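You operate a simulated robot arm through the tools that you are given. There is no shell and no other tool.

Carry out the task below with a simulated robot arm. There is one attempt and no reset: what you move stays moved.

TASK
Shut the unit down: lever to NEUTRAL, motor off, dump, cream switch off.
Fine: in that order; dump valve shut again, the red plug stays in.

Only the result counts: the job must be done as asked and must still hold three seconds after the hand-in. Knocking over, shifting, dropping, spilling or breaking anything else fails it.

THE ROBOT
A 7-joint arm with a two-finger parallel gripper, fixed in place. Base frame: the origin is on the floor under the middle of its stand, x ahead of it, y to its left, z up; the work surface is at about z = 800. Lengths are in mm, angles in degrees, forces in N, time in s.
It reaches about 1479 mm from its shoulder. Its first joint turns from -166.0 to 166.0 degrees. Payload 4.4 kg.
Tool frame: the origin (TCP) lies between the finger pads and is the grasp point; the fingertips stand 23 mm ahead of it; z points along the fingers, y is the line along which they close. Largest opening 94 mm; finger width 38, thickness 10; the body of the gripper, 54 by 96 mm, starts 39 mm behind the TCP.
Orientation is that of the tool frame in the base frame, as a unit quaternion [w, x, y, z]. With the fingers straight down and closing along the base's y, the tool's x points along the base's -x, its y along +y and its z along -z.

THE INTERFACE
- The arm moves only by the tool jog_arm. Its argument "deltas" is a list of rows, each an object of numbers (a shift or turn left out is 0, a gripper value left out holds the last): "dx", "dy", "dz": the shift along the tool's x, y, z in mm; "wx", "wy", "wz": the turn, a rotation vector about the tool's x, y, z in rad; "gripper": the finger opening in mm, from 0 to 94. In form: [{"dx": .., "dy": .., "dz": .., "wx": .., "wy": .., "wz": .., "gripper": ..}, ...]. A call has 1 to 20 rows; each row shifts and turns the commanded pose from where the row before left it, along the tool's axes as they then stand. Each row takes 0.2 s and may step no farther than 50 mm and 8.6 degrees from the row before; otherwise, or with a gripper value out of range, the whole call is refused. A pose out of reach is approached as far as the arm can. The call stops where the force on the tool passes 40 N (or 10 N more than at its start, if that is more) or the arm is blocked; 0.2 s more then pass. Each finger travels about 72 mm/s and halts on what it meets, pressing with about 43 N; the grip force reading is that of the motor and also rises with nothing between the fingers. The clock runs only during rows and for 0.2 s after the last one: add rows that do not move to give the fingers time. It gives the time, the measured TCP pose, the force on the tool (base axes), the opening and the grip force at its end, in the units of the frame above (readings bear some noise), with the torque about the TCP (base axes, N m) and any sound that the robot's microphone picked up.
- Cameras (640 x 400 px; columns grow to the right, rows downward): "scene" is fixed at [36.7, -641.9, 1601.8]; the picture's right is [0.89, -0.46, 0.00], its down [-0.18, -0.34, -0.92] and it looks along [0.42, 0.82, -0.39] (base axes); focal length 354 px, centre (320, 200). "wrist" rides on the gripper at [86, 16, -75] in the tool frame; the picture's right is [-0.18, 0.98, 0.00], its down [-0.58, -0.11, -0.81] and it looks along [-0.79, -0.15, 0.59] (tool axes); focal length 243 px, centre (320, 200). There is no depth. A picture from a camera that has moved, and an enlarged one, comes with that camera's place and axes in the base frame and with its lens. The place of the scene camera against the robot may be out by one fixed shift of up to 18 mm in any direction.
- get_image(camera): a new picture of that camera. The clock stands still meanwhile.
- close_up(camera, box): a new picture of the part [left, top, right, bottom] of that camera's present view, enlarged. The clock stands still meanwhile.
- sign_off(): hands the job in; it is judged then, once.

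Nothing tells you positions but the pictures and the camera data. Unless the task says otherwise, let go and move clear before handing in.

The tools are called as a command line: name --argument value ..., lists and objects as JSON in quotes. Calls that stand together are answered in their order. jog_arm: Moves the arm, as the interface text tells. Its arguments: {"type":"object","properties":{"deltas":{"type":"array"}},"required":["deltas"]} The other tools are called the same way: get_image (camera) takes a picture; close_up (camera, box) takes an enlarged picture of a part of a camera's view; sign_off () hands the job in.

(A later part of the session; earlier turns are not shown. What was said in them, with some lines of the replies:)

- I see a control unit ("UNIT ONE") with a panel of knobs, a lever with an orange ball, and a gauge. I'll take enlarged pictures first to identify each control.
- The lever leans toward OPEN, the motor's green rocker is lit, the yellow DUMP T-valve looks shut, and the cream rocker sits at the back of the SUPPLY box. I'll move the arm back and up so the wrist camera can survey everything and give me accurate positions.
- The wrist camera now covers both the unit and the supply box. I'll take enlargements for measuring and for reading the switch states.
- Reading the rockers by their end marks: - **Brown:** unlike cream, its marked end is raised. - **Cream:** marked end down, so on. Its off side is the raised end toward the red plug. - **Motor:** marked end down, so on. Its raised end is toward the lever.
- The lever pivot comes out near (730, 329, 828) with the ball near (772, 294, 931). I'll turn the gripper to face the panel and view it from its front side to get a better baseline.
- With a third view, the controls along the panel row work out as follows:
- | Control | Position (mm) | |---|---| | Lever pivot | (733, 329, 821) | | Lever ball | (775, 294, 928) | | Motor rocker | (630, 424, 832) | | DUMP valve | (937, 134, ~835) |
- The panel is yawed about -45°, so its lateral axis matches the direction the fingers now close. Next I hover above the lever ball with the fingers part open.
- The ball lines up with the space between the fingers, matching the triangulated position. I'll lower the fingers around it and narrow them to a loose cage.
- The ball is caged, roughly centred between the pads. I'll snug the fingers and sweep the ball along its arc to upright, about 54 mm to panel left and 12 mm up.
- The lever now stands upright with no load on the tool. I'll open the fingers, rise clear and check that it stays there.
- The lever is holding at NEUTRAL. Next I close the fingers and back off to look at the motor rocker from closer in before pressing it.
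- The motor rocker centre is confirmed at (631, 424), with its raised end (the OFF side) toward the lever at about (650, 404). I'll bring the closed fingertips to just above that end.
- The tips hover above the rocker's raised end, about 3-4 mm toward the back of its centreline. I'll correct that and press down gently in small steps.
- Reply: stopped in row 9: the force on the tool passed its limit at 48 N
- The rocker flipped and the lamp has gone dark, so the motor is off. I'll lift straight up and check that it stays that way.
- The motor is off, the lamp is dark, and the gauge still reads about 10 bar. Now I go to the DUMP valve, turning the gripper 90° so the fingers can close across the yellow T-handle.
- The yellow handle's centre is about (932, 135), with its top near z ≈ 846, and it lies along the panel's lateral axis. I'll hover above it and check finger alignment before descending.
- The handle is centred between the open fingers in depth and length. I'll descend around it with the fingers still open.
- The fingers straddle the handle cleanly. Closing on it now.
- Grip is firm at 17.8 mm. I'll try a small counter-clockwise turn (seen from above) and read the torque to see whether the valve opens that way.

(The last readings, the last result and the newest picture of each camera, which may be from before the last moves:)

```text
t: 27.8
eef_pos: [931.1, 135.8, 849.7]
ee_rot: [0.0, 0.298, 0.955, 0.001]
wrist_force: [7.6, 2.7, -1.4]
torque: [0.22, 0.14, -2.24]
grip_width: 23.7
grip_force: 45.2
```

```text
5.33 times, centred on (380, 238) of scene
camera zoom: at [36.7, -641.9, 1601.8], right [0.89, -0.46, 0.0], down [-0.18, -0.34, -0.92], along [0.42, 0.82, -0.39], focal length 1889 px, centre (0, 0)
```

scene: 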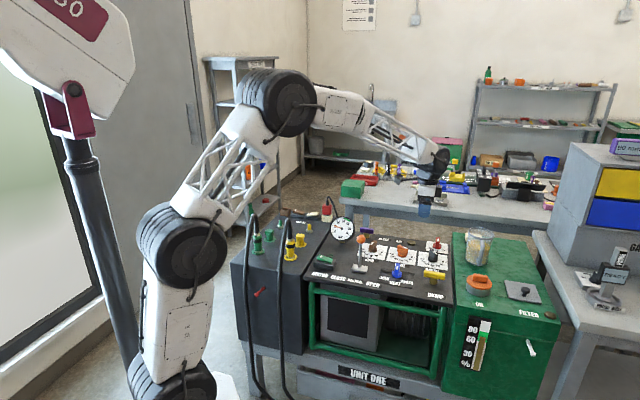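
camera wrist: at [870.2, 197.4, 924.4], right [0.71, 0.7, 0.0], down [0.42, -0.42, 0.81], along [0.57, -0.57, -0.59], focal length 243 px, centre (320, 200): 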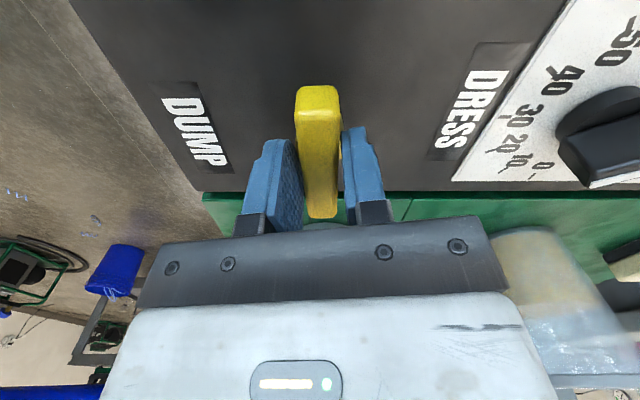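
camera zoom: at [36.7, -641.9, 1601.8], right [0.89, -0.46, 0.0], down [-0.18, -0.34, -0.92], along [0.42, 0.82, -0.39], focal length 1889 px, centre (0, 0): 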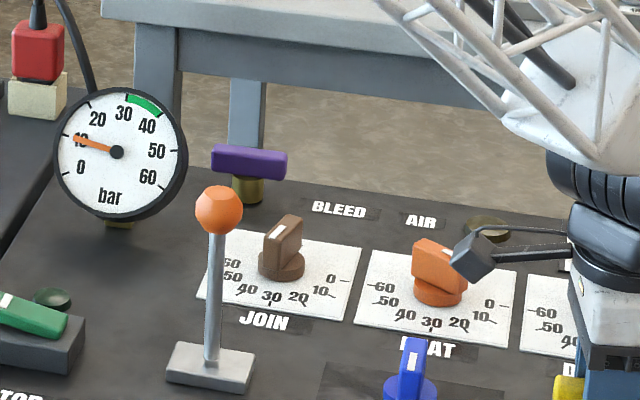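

The fingers are being forced apart with 2.2 N·m of torque and the handle isn't following, so that direction is against its stop. I'll come back and try clockwise.

jog_arm --deltas '[{"wz": 0.06}, {"wz": 0.06}, {"wz": 0.06}, {}, {"wz": 0.06}, {"wz": 0.06}, {"wz": 0.06}, {}]'

get_image --camera "wrist"

close_up --camera "scene" --box '[320, 200, 440, 275]'

```text
t: 29.6
eef_pos: [932.0, 137.6, 849.9]
ee_rot: [0.0, 0.465, 0.885, 0.001]
wrist_force: [17.6, 23.9, -6.0]
torque: [-1.07, -0.75, 0.09]
grip_width: 18.0
grip_force: 45.0
```

```text
taken
camera wrist: at [896.4, 215.8, 924.4], right [0.91, 0.41, 0.0], down [0.24, -0.54, 0.81], along [0.33, -0.74, -0.59], focal length 243 px, centre (320, 200)
```

wrist: 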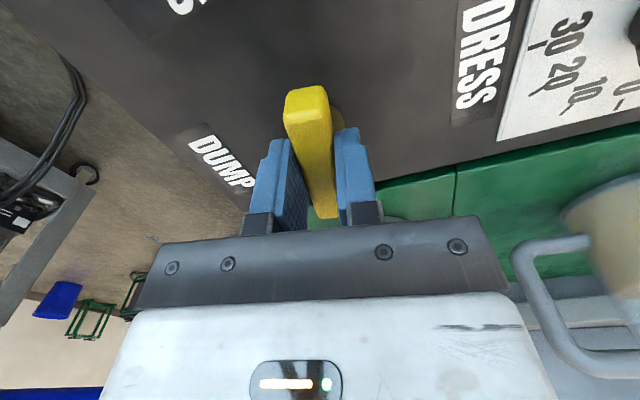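

```text
5.33 times, centred on (380, 238) of scene
camera zoom: at [36.7, -641.9, 1601.8], right [0.89, -0.46, 0.0], down [-0.18, -0.34, -0.92], along [0.42, 0.82, -0.39], focal length 1889 px, centre (0, 0)
```

zoom: 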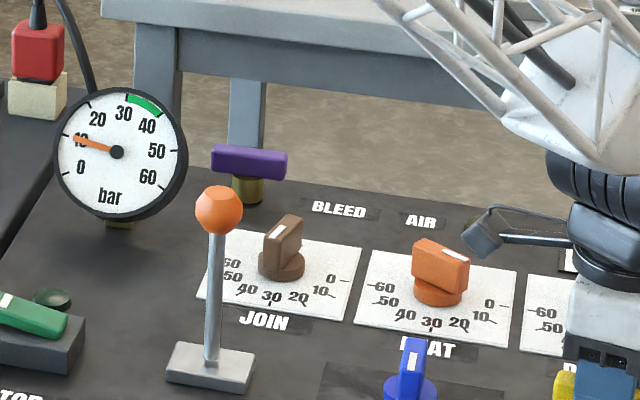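

The handle now follows (17.8 to 18.0 mm opening, almost no twist), so it opens clockwise. Side force has built up to about 30 N because my grip is a little off the stem axis, so I'll nudge across the handle to relieve it before turning further.

jog_arm --deltas '[{"dy": 1.0}, {"dy": 1.0}, {}]'

```text
t: 30.6
eef_pos: [933.1, 135.6, 849.0]
ee_rot: [0.0, 0.464, 0.886, 0.0]
wrist_force: [-13.3, 1.5, 5.5]
torque: [-0.14, -0.21, -0.02]
grip_width: 17.9
grip_force: 45.2
stopped in row 3: the force on the tool passed its limit at 43 N (the readings are from after the stop); the commanded pose is now the measured one
```

The contact is stiff: 2 mm swings the force right through zero. A loose cage suits this better than a tight grip, so I'll ease the fingers to about 21 mm and carry on turning clockwise.

jog_arm --deltas '[{"gripper": 21.5}, {}, {"wz": 0.1}, {"wz": 0.1}, {"wz": 0.1}, {}]'

get_image --camera "wrist"

close_up --camera "scene" --box '[320, 200, 480, 300]'

```text
t: 32.0
eef_pos: [932.4, 136.2, 849.5]
ee_rot: [-0.001, 0.591, 0.807, -0.001]
wrist_force: [0.9, 0.3, 0.3]
torque: [-0.01, -0.04, 0.02]
grip_width: 22.0
grip_force: 0.8
```

```text
taken
camera wrist: at [922.5, 222.8, 924.0], right [0.99, 0.12, 0.0], down [0.07, -0.59, 0.81], along [0.1, -0.8, -0.59], focal length 243 px, centre (320, 200)
```

wrist: 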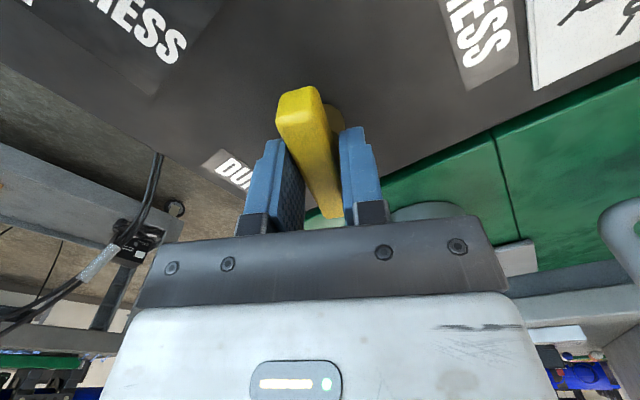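

```text
4.00 times, centred on (400, 250) of scene
camera zoom: at [36.7, -641.9, 1601.8], right [0.89, -0.46, 0.0], down [-0.18, -0.34, -0.92], along [0.42, 0.82, -0.39], focal length 1417 px, centre (0, 0)
```

zoom: 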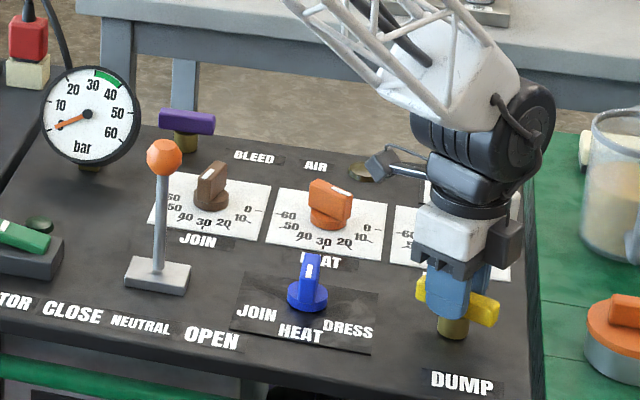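

The handle turns freely and the gauge is already falling. I'll continue clockwise toward fully open.

jog_arm --deltas '[{"wz": 0.1}, {"wz": 0.1}, {"wz": 0.1}, {"wz": 0.1}, {"wz": 0.1}, {"wz": 0.1}, {"wz": 0.1}, {}]'

get_image --camera "wrist"

close_up --camera "scene" --box '[320, 200, 480, 300]'

```text
t: 33.8
eef_pos: [932.8, 136.5, 848.0]
ee_rot: [0.0, 0.832, 0.555, 0.0]
wrist_force: [1.6, -1.5, -0.3]
torque: [-0.02, 0.01, -0.01]
grip_width: 22.1
grip_force: 0.6
```

```text
taken
camera wrist: at [980.9, 209.0, 923.9], right [0.84, -0.55, 0.0], down [-0.32, -0.49, 0.81], along [-0.44, -0.67, -0.59], focal length 243 px, centre (320, 200)
```

wrist: 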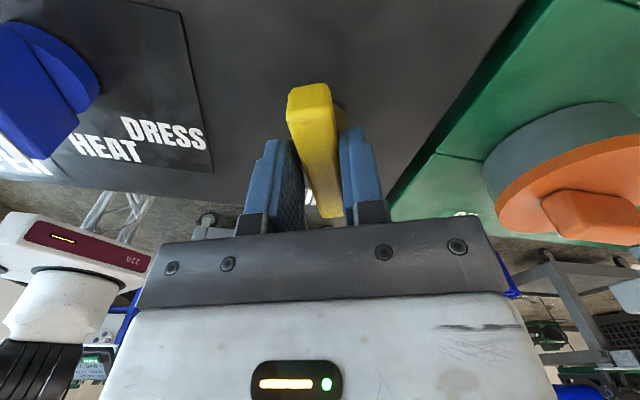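

```text
4.00 times, centred on (400, 250) of scene
camera zoom: at [36.7, -641.9, 1601.8], right [0.89, -0.46, 0.0], down [-0.18, -0.34, -0.92], along [0.42, 0.82, -0.39], focal length 1417 px, centre (0, 0)
```

zoom: 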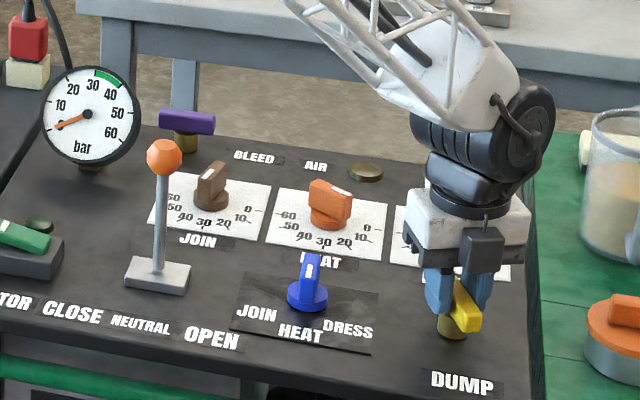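

close_up --camera "scene" --box '[322, 210, 362, 245]'

jog_arm --deltas '[{"wz": 0.1}, {"wz": 0.1}, {"wz": 0.1}, {}]'

close_up --camera "scene" --box '[322, 210, 362, 245]'

get_image --camera "wrist"

```text
11.43 times, centred on (342, 228) of scene
camera zoom: at [36.7, -641.9, 1601.8], right [0.89, -0.46, 0.0], down [-0.18, -0.34, -0.92], along [0.42, 0.82, -0.39], focal length 4047 px, centre (69, -114)
```

zoom: 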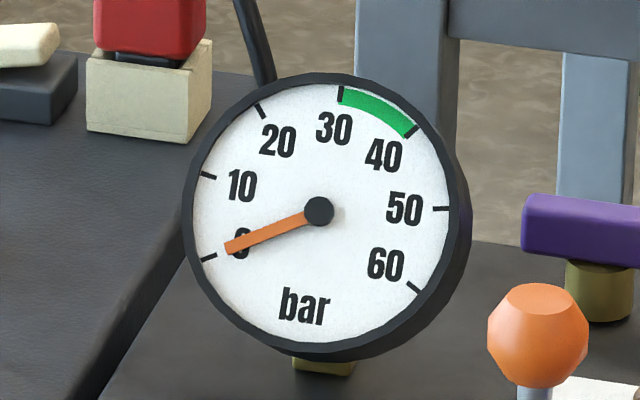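

```text
t: 34.8
eef_pos: [932.4, 135.5, 848.9]
ee_rot: [-0.001, 0.905, 0.424, 0.0]
wrist_force: [0.9, -1.1, 0.3]
torque: [-0.02, -0.01, -0.02]
grip_width: 22.2
grip_force: 0.6
```

```text
11.43 times, centred on (342, 228) of scene
camera zoom: at [36.7, -641.9, 1601.8], right [0.89, -0.46, 0.0], down [-0.18, -0.34, -0.92], along [0.42, 0.82, -0.39], focal length 4047 px, centre (69, -114)
```

zoom: 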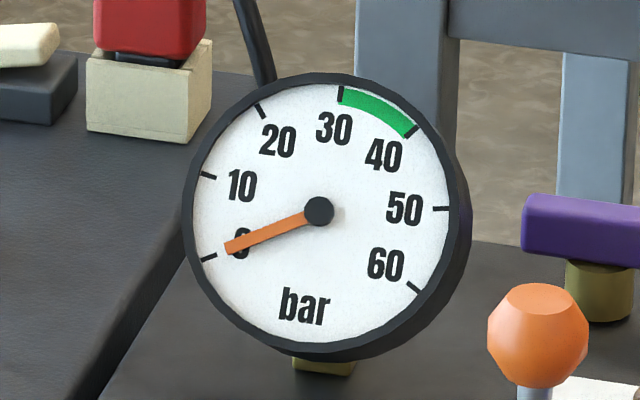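

```text
taken
camera wrist: at [1000.6, 191.5, 923.9], right [0.64, -0.77, 0.0], down [-0.45, -0.38, 0.81], along [-0.62, -0.51, -0.59], focal length 243 px, centre (320, 200)
```

wrist: 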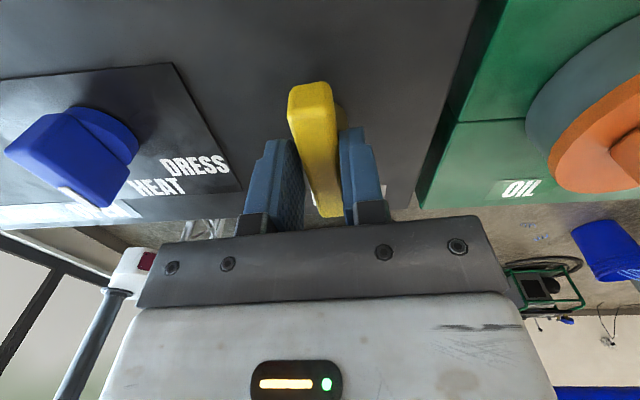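

The gauge now reads 0 bar with the handle about 85° open. I'll nudge it a little further, hold briefly, and recheck the gauge.

jog_arm --deltas '[{"wz": 0.08}, {}, {}, {}, {}, {}]'

close_up --camera "scene" --box '[320, 200, 480, 300]'

```text
t: 36.2
eef_pos: [932.2, 134.4, 848.8]
ee_rot: [-0.001, 0.921, 0.388, 0.0]
wrist_force: [0.1, -0.7, 0.0]
torque: [0.0, -0.02, -0.03]
grip_width: 22.1
grip_force: 0.4
```

```text
4.00 times, centred on (400, 250) of scene
camera zoom: at [36.7, -641.9, 1601.8], right [0.89, -0.46, 0.0], down [-0.18, -0.34, -0.92], along [0.42, 0.82, -0.39], focal length 1417 px, centre (0, 0)
```

zoom: 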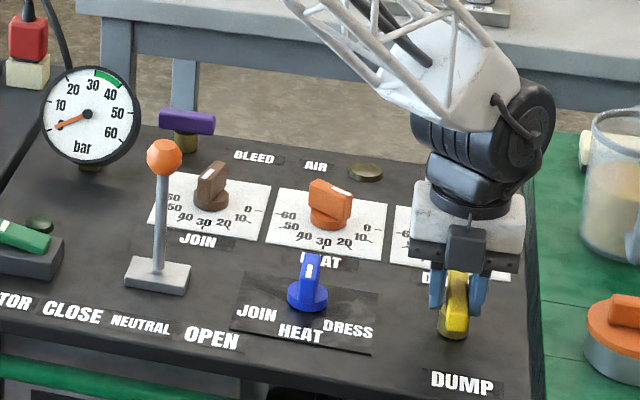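

Pressure is fully dumped at 0 bar. I'll turn the valve back counter-clockwise to shut.

jog_arm --deltas '[{"wz": -0.1}, {"wz": -0.1}, {"wz": -0.1}, {"wz": -0.1}, {"wz": -0.1}, {"wz": -0.1}, {"wz": -0.1}, {"wz": -0.1}, {"wz": -0.1}, {"wz": -0.1}, {"wz": -0.1}, {"wz": -0.1}, {"wz": -0.1}, {"wz": -0.1}, {"wz": -0.1}, {"wz": -0.08}, {}]'

get_image --camera "wrist"

close_up --camera "scene" --box '[320, 200, 480, 300]'

```text
t: 39.8
eef_pos: [933.5, 137.1, 850.3]
ee_rot: [-0.001, 0.373, 0.928, 0.001]
wrist_force: [-0.3, 0.9, 0.0]
torque: [-0.01, 0.02, -0.02]
grip_width: 21.5
grip_force: 0.0
```

```text
taken
camera wrist: at [881.6, 207.0, 924.2], right [0.81, 0.58, 0.0], down [0.35, -0.48, 0.81], along [0.47, -0.66, -0.59], focal length 243 px, centre (320, 200)
```

wrist: 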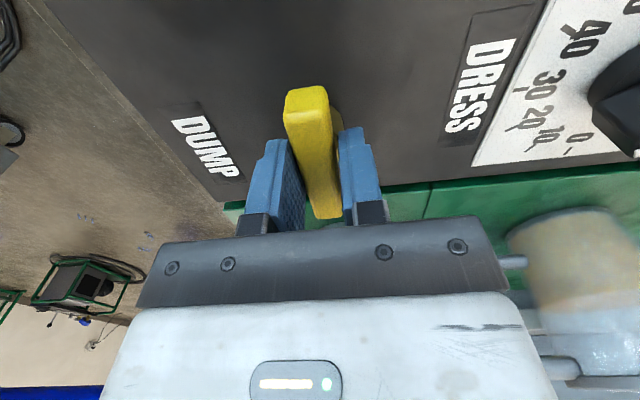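

```text
4.00 times, centred on (400, 250) of scene
camera zoom: at [36.7, -641.9, 1601.8], right [0.89, -0.46, 0.0], down [-0.18, -0.34, -0.92], along [0.42, 0.82, -0.39], focal length 1417 px, centre (0, 0)
```

zoom: 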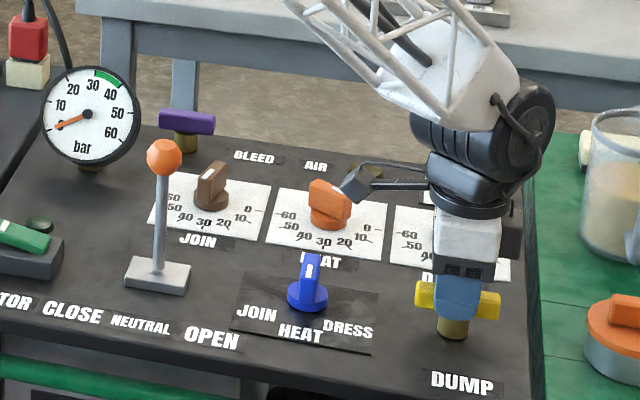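

The handle is nearly home, but the loose cage leaves a few degrees of lag. I'll turn slightly further until I feel the closed stop.

jog_arm --deltas '[{"wz": -0.04}, {"wz": -0.04}, {"wz": -0.04}, {}]'

```text
t: 40.8
eef_pos: [932.9, 135.5, 849.6]
ee_rot: [-0.002, 0.317, 0.949, 0.0]
wrist_force: [-7.5, -3.7, -0.7]
torque: [0.02, 0.04, -0.17]
grip_width: 24.8
grip_force: 3.5
```

The fingers are being spread slightly, so the handle is at or very near its stop. I'll squeeze at this angle so the grip presses the handle firmly closed, and compare with the earlier reading at the stop.

jog_arm --deltas '[{"gripper": 12}, {}, {}, {}]'

get_image --camera "wrist"

```text
t: 41.8
eef_pos: [931.9, 136.4, 849.1]
ee_rot: [-0.001, 0.318, 0.948, 0.0]
wrist_force: [-22.4, -27.3, 2.3]
torque: [0.33, 0.61, -1.65]
grip_width: 22.3
grip_force: 45.2
```

```text
taken
camera wrist: at [873.4, 199.9, 924.1], right [0.74, 0.67, 0.0], down [0.4, -0.44, 0.81], along [0.54, -0.6, -0.59], focal length 243 px, centre (320, 200)
```

wrist: 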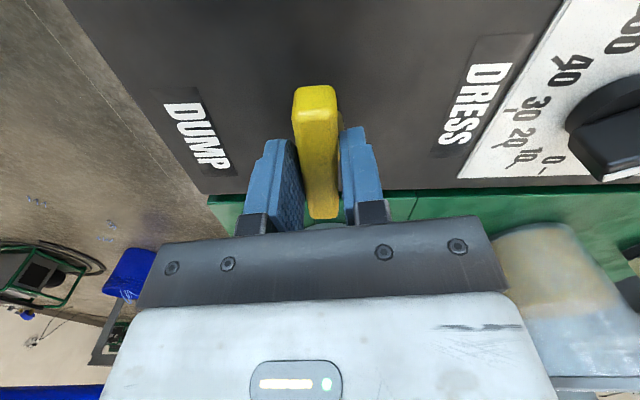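

At this angle the squeeze puts the handle at about the same angle as the stop I measured earlier, with 1.65 N·m holding it there, so the valve is shut. I'll open the fingers and rise clear.

jog_arm --deltas '[{"gripper": 60}, {}, {}, {}, {"dz": -15}, {"dz": -35}, {"dz": -40}, {"dz": -40}, {"dz": -40}, {"dz": -40}, {}]'

close_up --camera "scene" --box '[320, 200, 480, 300]'

close_up --camera "scene" --box '[400, 255, 480, 305]'

get_image --camera "wrist"

```text
t: 44.2
eef_pos: [932.6, 137.0, 1058.9]
ee_rot: [-0.001, 0.317, 0.949, 0.001]
wrist_force: [0.3, -0.7, 0.4]
torque: [0.03, -0.02, -0.01]
grip_width: 60.2
grip_force: 0.1
```

```text
4.00 times, centred on (400, 250) of scene
camera zoom: at [36.7, -641.9, 1601.8], right [0.89, -0.46, 0.0], down [-0.18, -0.34, -0.92], along [0.42, 0.82, -0.39], focal length 1417 px, centre (0, 0)
```

zoom: 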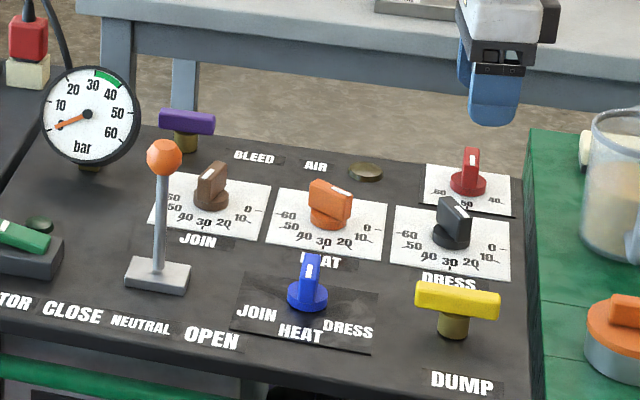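

```text
8.00 times, centred on (440, 280) of scene
camera zoom: at [36.7, -641.9, 1601.8], right [0.89, -0.46, 0.0], down [-0.18, -0.34, -0.92], along [0.42, 0.82, -0.39], focal length 2833 px, centre (-640, -440)
```

zoom: 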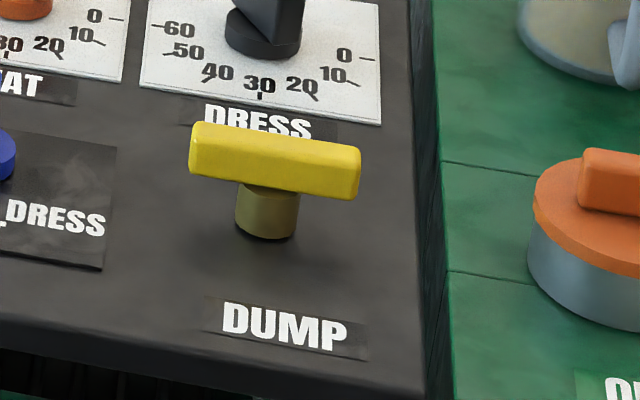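

```text
taken
camera wrist: at [873.7, 200.8, 1134.0], right [0.74, 0.67, 0.0], down [0.4, -0.44, 0.81], along [0.54, -0.59, -0.59], focal length 243 px, centre (320, 200)
```

wrist: 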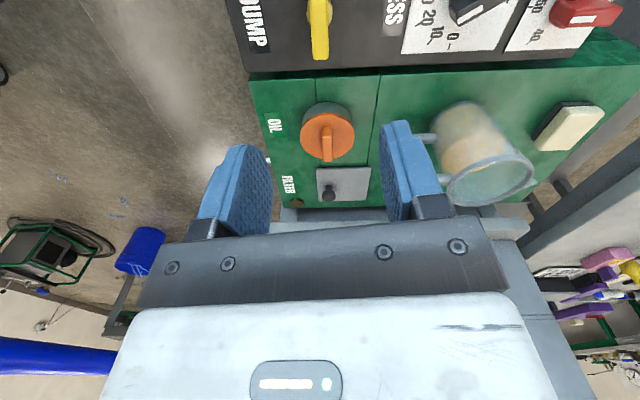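

The DUMP valve matches its original shut position and the gauge stays at 0. There is another cream object behind the jug on the green tank, so I'll inspect both cream items before choosing a switch.

close_up --camera "wrist" --box '[520, 80, 640, 155]'

close_up --camera "scene" --box '[455, 220, 515, 260]'

close_up --camera "scene" --box '[270, 190, 350, 240]'

```text
5.33 times, centred on (580, 118) of wrist
camera zoom: at [873.7, 200.8, 1134.0], right [0.74, 0.67, 0.0], down [0.4, -0.44, 0.81], along [0.54, -0.59, -0.59], focal length 1294 px, centre (-1067, 640)
```

zoom: 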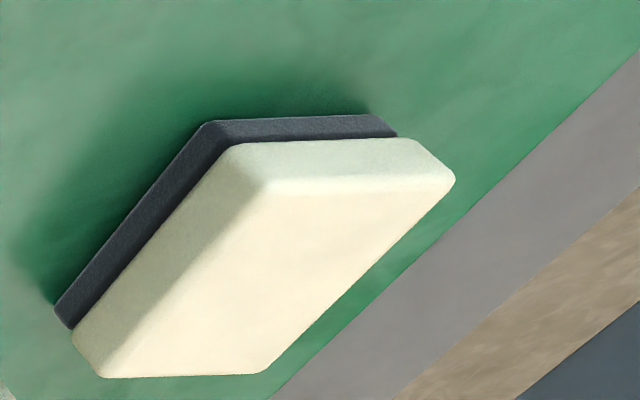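

```text
10.00 times, centred on (485, 240) of scene
camera zoom: at [36.7, -641.9, 1601.8], right [0.89, -0.46, 0.0], down [-0.18, -0.34, -0.92], along [0.42, 0.82, -0.39], focal length 3542 px, centre (-1330, -200)
```

zoom: 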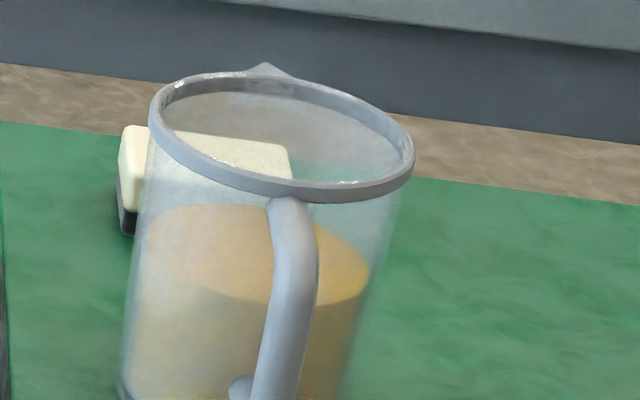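

```text
8.00 times, centred on (310, 215) of scene
camera zoom: at [36.7, -641.9, 1601.8], right [0.89, -0.46, 0.0], down [-0.18, -0.34, -0.92], along [0.42, 0.82, -0.39], focal length 2833 px, centre (400, 80)
```

zoom: 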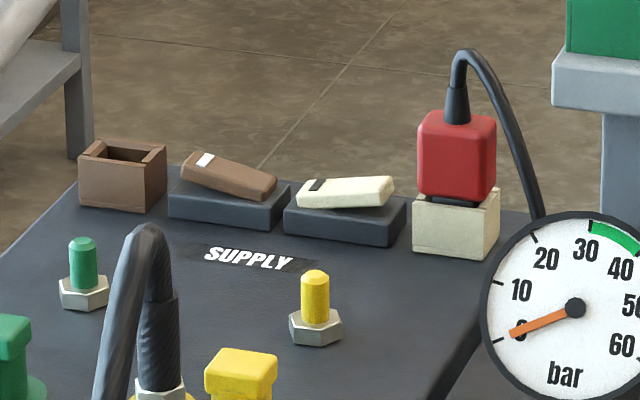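

The cream block behind the jug is a loose sponge or brush with no marks, so the switch is the SUPPLY rocker beside the red plug. It is marked end down (on), so I need to press its raised end next to the plug, without touching the plug. I'll turn the gripper back and fly high to a viewing pose in front of it.

jog_arm --deltas '[{"dz": -8, "wz": -0.13, "gripper": 0}, {"dz": -8, "wz": -0.13}, {"dz": -8, "wz": -0.13}, {"dz": -8, "wz": -0.13}, {"dz": -8, "wz": -0.13}, {"dz": -8, "wz": -0.13}, {"dz": -8, "wz": -0.13}, {"dz": -8, "wz": -0.13}, {"dz": -8, "wz": -0.13}, {"dz": -8, "wz": -0.13}, {"dz": -8, "wz": -0.13}, {}]'

jog_arm --deltas '[{"dx": -14.5, "dy": 44.15}, {"dx": -14.5, "dy": 44.15}, {"dx": -14.5, "dy": 44.15}, {"dx": -14.5, "dy": 44.15}, {"dx": -14.5, "dy": 44.15}, {"dx": -14.5, "dy": 44.15}, {"dx": -14.5, "dy": 44.15}, {"dx": -14.5, "dy": 44.15}, {"dx": -14.5, "dy": 44.15}, {"dx": -14.5, "dy": 44.15}, {"dx": -14.5, "dy": 44.15}, {"dx": -14.5, "dy": 44.15}, {"dx": -14.5, "dy": 44.15}, {}]'

get_image --camera "wrist"

get_image --camera "scene"

```text
t: 46.8
eef_pos: [931.4, 136.7, 1146.9]
ee_rot: [-0.001, -0.384, 0.923, 0.001]
wrist_force: [-0.6, 0.4, 0.1]
torque: [-0.03, 0.0, 0.0]
grip_width: 0.0
grip_force: 42.4
```

```text
t: 49.8
eef_pos: [660.5, 675.1, 1149.2]
ee_rot: [0.0, -0.383, 0.924, 0.0]
wrist_force: [0.3, -0.6, -0.8]
torque: [-0.01, 0.0, -0.01]
grip_width: 0.0
grip_force: 42.3
```

```text
taken
camera wrist: at [588.8, 624.6, 1223.6], right [-0.57, 0.83, 0.0], down [0.49, 0.33, 0.81], along [0.66, 0.46, -0.59], focal length 243 px, centre (320, 200)
```

wrist: 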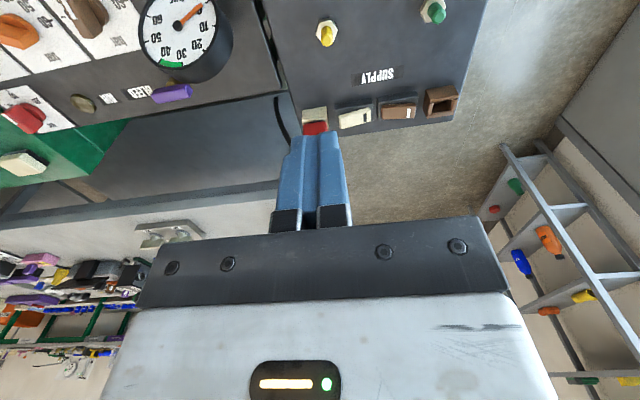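

```text
taken
```

scene: 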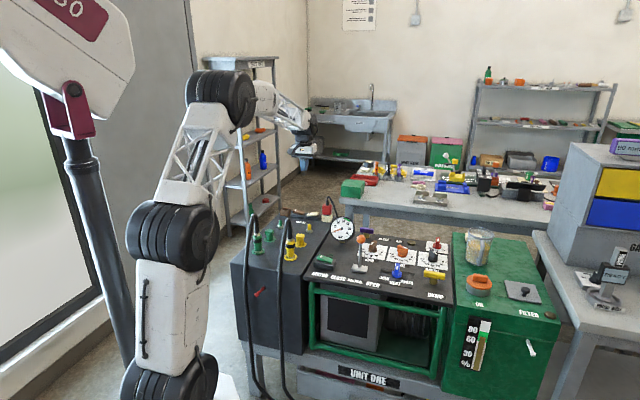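

close_up --camera "wrist" --box '[290, 60, 470, 160]'

close_up --camera "wrist" --box '[290, 85, 390, 145]'

```text
3.56 times, centred on (380, 110) of wrist
camera zoom: at [588.8, 624.6, 1223.6], right [-0.57, 0.83, 0.0], down [0.49, 0.33, 0.81], along [0.66, 0.46, -0.59], focal length 863 px, centre (107, 520)
```

zoom: 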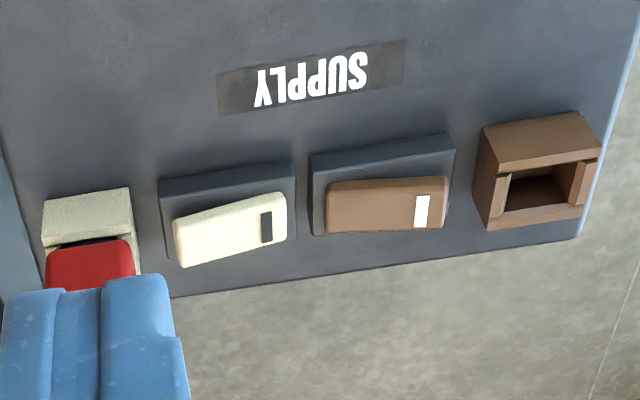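

```text
6.40 times, centred on (340, 115) of wrist
camera zoom: at [588.8, 624.6, 1223.6], right [-0.57, 0.83, 0.0], down [0.49, 0.33, 0.81], along [0.66, 0.46, -0.59], focal length 1553 px, centre (192, 744)
```

zoom: 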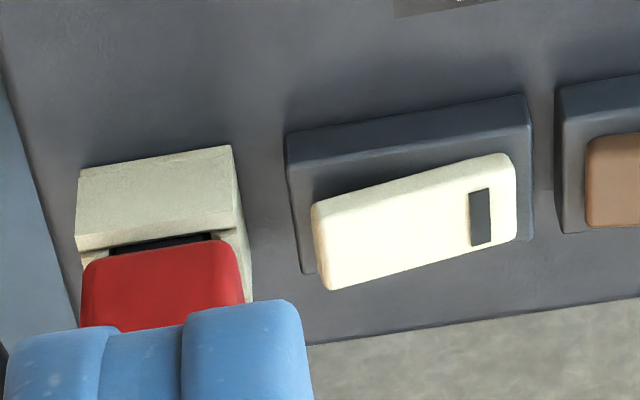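

I have the rocker and plug in view. I'll lower and shift panel-left for a second angle that fixes the rocker's exact height and its gap to the plug.

jog_arm --deltas '[{"dy": 22, "dz": 35}, {"dy": 22, "dz": 35}, {"dy": 22, "dz": 35}, {"dy": 22, "dz": 35}, {}]'

get_image --camera "wrist"

close_up --camera "wrist" --box '[180, 110, 300, 185]'

```text
t: 51.0
eef_pos: [598.3, 736.9, 1008.1]
ee_rot: [-0.001, -0.383, 0.924, 0.0]
wrist_force: [0.1, 1.1, 0.4]
torque: [-0.01, -0.01, -0.01]
grip_width: 0.3
grip_force: 42.1
```

```text
taken
camera wrist: at [526.5, 686.9, 1083.2], right [-0.56, 0.83, 0.0], down [0.49, 0.33, 0.81], along [0.66, 0.46, -0.59], focal length 243 px, centre (320, 200)
```

wrist: 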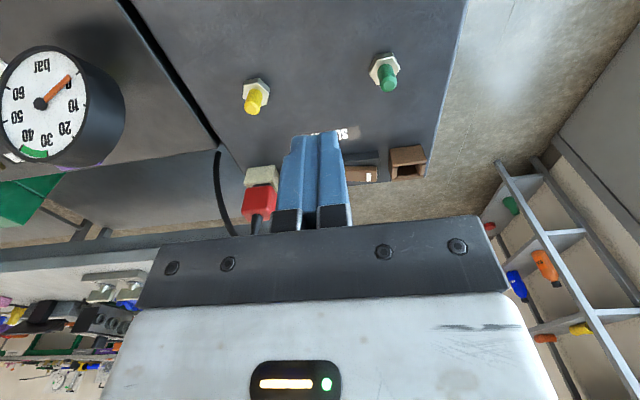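

```text
5.33 times, centred on (240, 148) of wrist
camera zoom: at [526.5, 686.9, 1083.2], right [-0.56, 0.83, 0.0], down [0.49, 0.33, 0.81], along [0.66, 0.46, -0.59], focal length 1294 px, centre (747, 480)
```

zoom: 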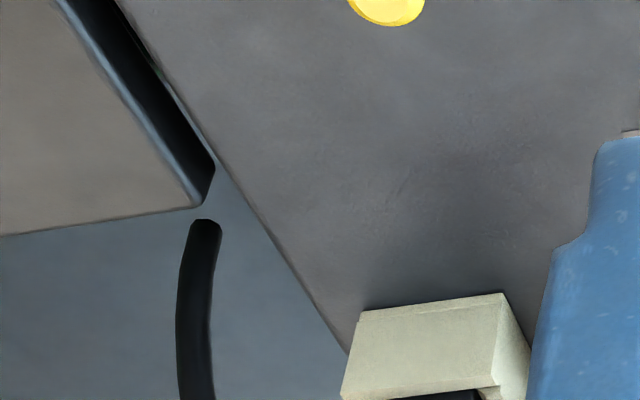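

The closed fingers hide the rocker from here, so I'll open them to look between.

jog_arm --deltas '[{"gripper": 94}, {}, {}, {}]'

get_image --camera "wrist"

close_up --camera "wrist" --box '[230, 140, 390, 240]'

```text
t: 52.0
eef_pos: [598.8, 737.4, 1008.8]
ee_rot: [-0.001, -0.382, 0.924, 0.0]
wrist_force: [-0.1, 0.9, 0.2]
torque: [-0.02, 0.01, -0.06]
grip_width: 94.1
grip_force: 0.1
```

```text
taken
camera wrist: at [526.7, 686.7, 1083.5], right [-0.56, 0.83, 0.0], down [0.49, 0.33, 0.81], along [0.66, 0.46, -0.59], focal length 243 px, centre (320, 200)
```

wrist: 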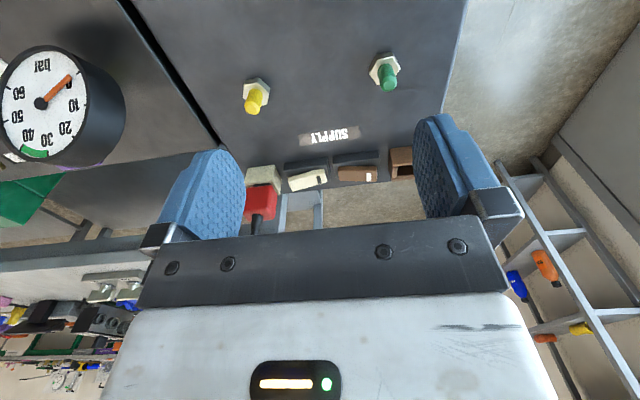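

```text
4.00 times, centred on (310, 190) of wrist
camera zoom: at [526.7, 686.7, 1083.5], right [-0.56, 0.83, 0.0], down [0.49, 0.33, 0.81], along [0.66, 0.46, -0.59], focal length 970 px, centre (360, 240)
```

zoom: 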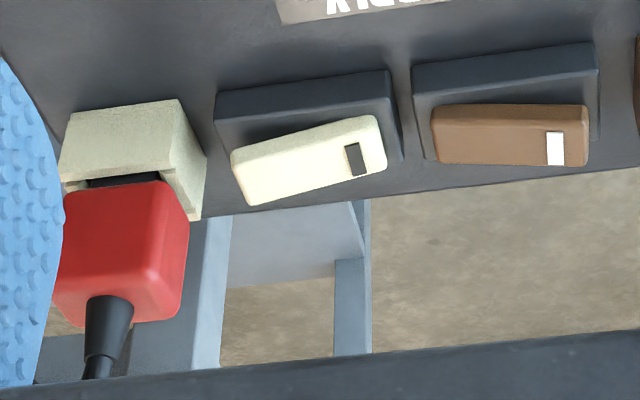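

Triangulated layout by the SUPPLY switch:

| Item | Position |
|---|---|
| Rocker centre | ≈ (784, 840, 827) |
| Raised end | ≈ (803, 818, 835) |
| Plug side face | only about 24 mm beyond that end |

A vertical hand would hit the plug with its body. I'll tilt the tool 30° so the hand leans away from the plug, then hover above the raised end with the fingers closed.

jog_arm --deltas '[{"wx": 0.1309, "gripper": 0}, {"wx": 0.1309}, {"wx": 0.1309}, {"wx": 0.1309}, {}, {}]'

get_image --camera "scene"

```text
t: 53.4
eef_pos: [598.1, 736.1, 1009.1]
ee_rot: [0.098, -0.369, 0.892, -0.24]
wrist_force: [0.4, 0.1, 0.9]
torque: [-0.01, 0.01, 0.0]
grip_width: 0.0
grip_force: 42.5
```

```text
taken
```

scene: 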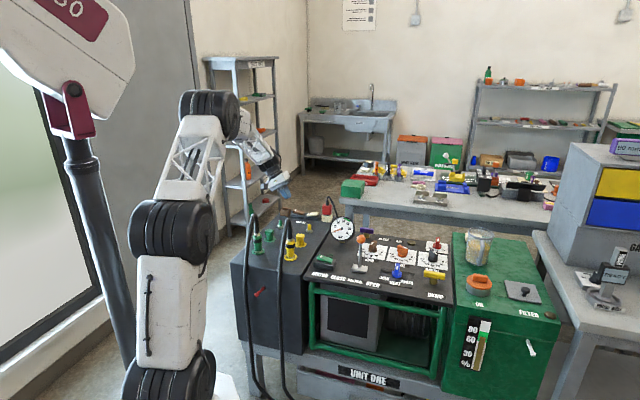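

The tilt is in the right direction: fingers point down and toward the plug, with the hand leaning away. Now I move to the hover point above the raised end.

jog_arm --deltas '[{"dx": -33.7, "dy": -1.6, "dz": 20}, {"dx": -33.7, "dy": -1.6, "dz": 20}, {"dx": -33.7, "dy": -1.6, "dz": 20}, {"dx": -33.7, "dy": -1.6, "dz": 20}, {"dx": -33.7, "dy": -1.6, "dz": 20}, {"dx": -33.7, "dy": -1.6, "dz": 20}, {}]'

get_image --camera "wrist"

close_up --camera "scene" --box '[270, 170, 370, 240]'

```text
t: 55.0
eef_pos: [790.1, 831.7, 907.6]
ee_rot: [0.098, -0.37, 0.893, -0.238]
wrist_force: [-0.1, -0.2, -0.2]
torque: [0.02, 0.03, 0.01]
grip_width: 0.2
grip_force: 42.5
```

```text
taken
camera wrist: at [692.9, 806.1, 964.4], right [-0.47, 0.73, -0.49], down [0.19, 0.63, 0.75], along [0.86, 0.26, -0.44], focal length 243 px, centre (320, 200)
```

wrist: 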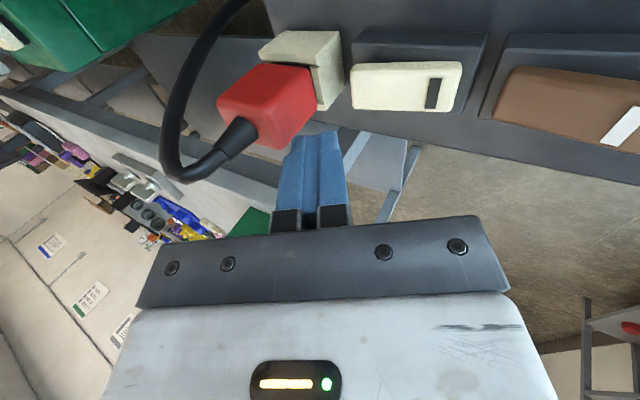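

```text
5.71 times, centred on (320, 205) of scene
camera zoom: at [36.7, -641.9, 1601.8], right [0.89, -0.46, 0.0], down [-0.18, -0.34, -0.92], along [0.42, 0.82, -0.39], focal length 2024 px, centre (320, 171)
```

zoom: 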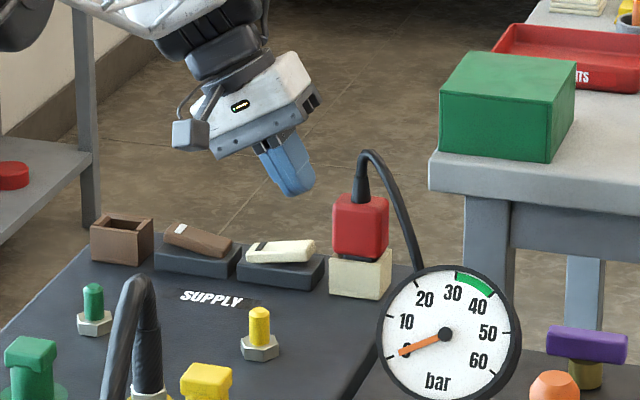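

The second check agrees: raised end ≈ (801, 818), and the tips are in line with plenty of space from the plug. I'll shift 5 mm toward the raised end and come down to just above it.

jog_arm --deltas '[{"dx": 0.5, "dy": 5.0, "dz": 12.4}, {"dx": 0.4, "dy": 5.0, "dz": 12.4}, {"dx": 0.4, "dy": 4.9, "dz": 12.3}, {}]'

get_image --camera "wrist"

close_up --camera "scene" --box '[290, 190, 350, 230]'

```text
t: 56.0
eef_pos: [792.7, 826.9, 868.7]
ee_rot: [0.098, -0.37, 0.893, -0.238]
wrist_force: [0.4, 0.2, 0.1]
torque: [0.01, 0.01, -0.01]
grip_width: 0.0
grip_force: 42.4
```

```text
taken
camera wrist: at [695.4, 801.5, 925.6], right [-0.47, 0.73, -0.49], down [0.19, 0.63, 0.75], along [0.86, 0.26, -0.44], focal length 243 px, centre (320, 200)
```

wrist: 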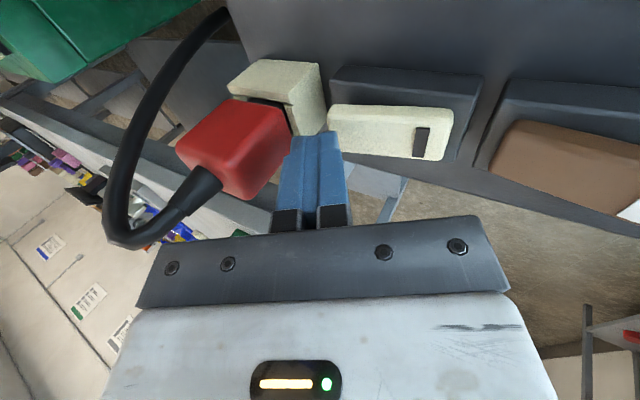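

```text
10.00 times, centred on (320, 210) of scene
camera zoom: at [36.7, -641.9, 1601.8], right [0.89, -0.46, 0.0], down [-0.18, -0.34, -0.92], along [0.42, 0.82, -0.39], focal length 3542 px, centre (320, 100)
```

zoom: 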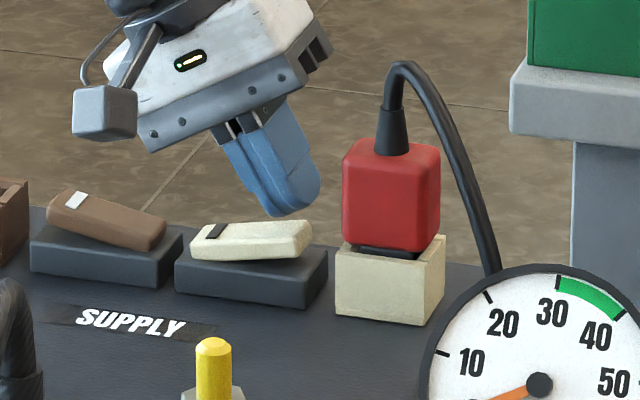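

The fingertips sit just above the cream rocker's raised end with about 11 mm to the plug. I'll press straight down in small steps, with the force limit as a backstop.

jog_arm --deltas '[{"dy": 1.5, "dz": 2.6}, {"dy": 1.5, "dz": 2.6}, {"dy": 1.5, "dz": 2.6}, {"dy": 1.5, "dz": 2.6}, {"dy": 1.5, "dz": 2.6}, {"dy": 1.5, "dz": 2.6}, {}]'

get_image --camera "wrist"

close_up --camera "scene" --box '[290, 190, 350, 230]'

```text
t: 57.6
eef_pos: [791.4, 827.3, 853.4]
ee_rot: [0.098, -0.369, 0.893, -0.238]
wrist_force: [-8.5, -8.4, 18.3]
torque: [-0.27, 0.22, -0.04]
grip_width: 0.0
grip_force: 42.8
```

```text
taken
camera wrist: at [695.4, 801.2, 909.4], right [-0.47, 0.73, -0.49], down [0.19, 0.63, 0.75], along [0.86, 0.26, -0.44], focal length 243 px, centre (320, 200)
```

wrist: 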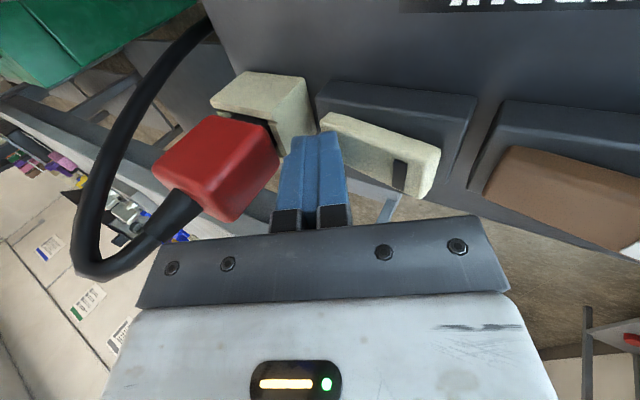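

```text
10.00 times, centred on (320, 210) of scene
camera zoom: at [36.7, -641.9, 1601.8], right [0.89, -0.46, 0.0], down [-0.18, -0.34, -0.92], along [0.42, 0.82, -0.39], focal length 3542 px, centre (320, 100)
```

zoom: 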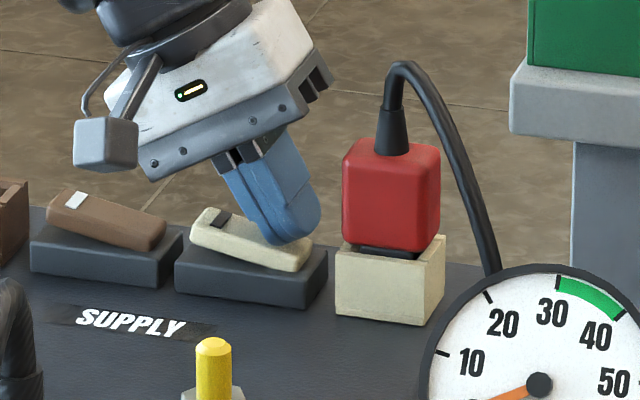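

The rocker has flipped: its marked end is now up, matching the brown switch and the motor when off. I'll retreat along the tool axis, which moves up and away from the plug, then check everything.

jog_arm --deltas '[{"dy": -3, "dz": -5.2}, {"dz": -20}, {"dz": -40}, {"dz": -40}, {"dz": -45}, {"dz": -45}, {"dz": -45}, {}]'

close_up --camera "scene" --box '[270, 190, 350, 240]'

close_up --camera "scene" --box '[300, 200, 460, 300]'

get_image --camera "scene"

get_image --camera "wrist"

```text
t: 59.4
eef_pos: [709.3, 909.9, 1061.6]
ee_rot: [0.098, -0.369, 0.893, -0.238]
wrist_force: [-0.5, 0.6, 0.0]
torque: [0.0, 0.03, -0.01]
grip_width: 0.1
grip_force: 42.3
```

```text
8.00 times, centred on (310, 215) of scene
camera zoom: at [36.7, -641.9, 1601.8], right [0.89, -0.46, 0.0], down [-0.18, -0.34, -0.92], along [0.42, 0.82, -0.39], focal length 2833 px, centre (400, 80)
```

zoom: 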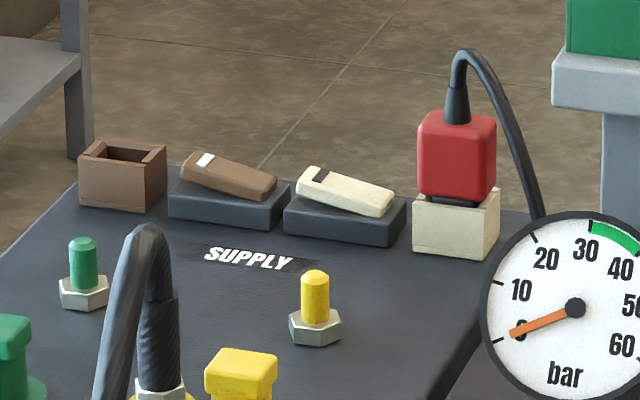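

```text
4.00 times, centred on (380, 250) of scene
camera zoom: at [36.7, -641.9, 1601.8], right [0.89, -0.46, 0.0], down [-0.18, -0.34, -0.92], along [0.42, 0.82, -0.39], focal length 1417 px, centre (80, 0)
```

zoom: 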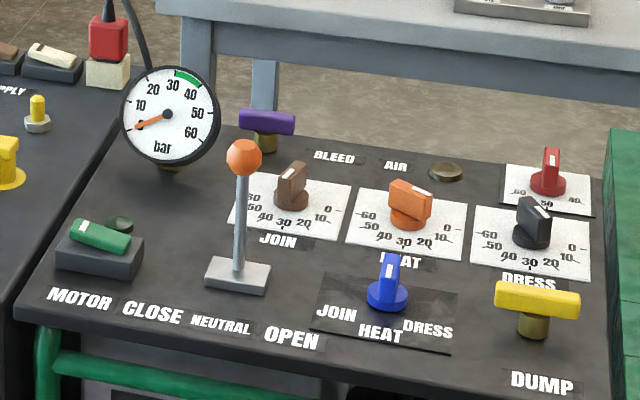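

```text
taken
```

scene: 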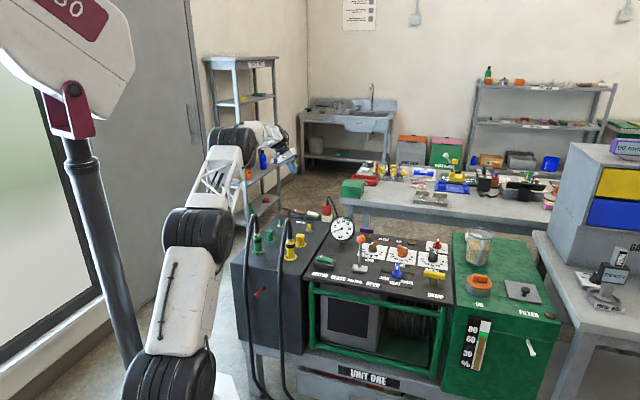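

```text
taken
camera wrist: at [612.3, 884.2, 1117.9], right [-0.47, 0.73, -0.49], down [0.19, 0.63, 0.75], along [0.86, 0.26, -0.44], focal length 243 px, centre (320, 200)
```

wrist: 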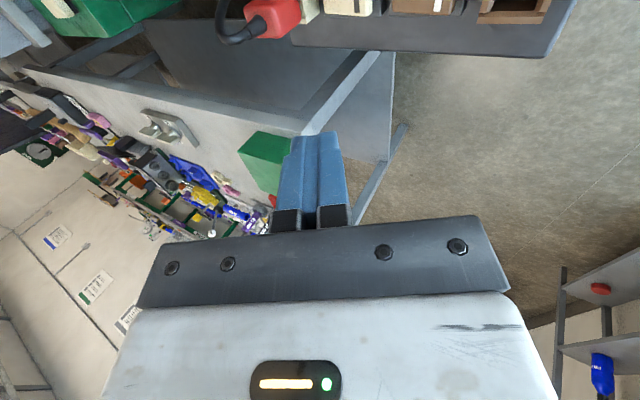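

All four controls are in their shutdown state:
- **Lever:** upright at NEUTRAL.
- **Motor:** rocker off and lamp dark.
- **Pressure:** gauge at 0, with the DUMP handle back at its shut stop.
- **Cream switch:** off, with the red plug still in its socket.

The arm is clear and nothing else was moved, so I'm handing in.

sign_off

```text
The job is handed in.
```

The unit is shut down in the order you asked, and I've handed the job in. The final pictures show each control where it should be.

1. **Lever:** moved from OPEN to NEUTRAL; it stands upright.
2. **Motor:** switched off; its green lamp is dark.
3. **Dump:** I opened the valve until the gauge fell from 10 bar to 0. I then turned it back firmly against its closed stop, and the gauge still reads 0.
4. **Cream switch:** off on the SUPPLY box; the red plug is still in its socket.

Nothing else was knocked, shifted or spilled that I could see, and the arm is clear of the unit.
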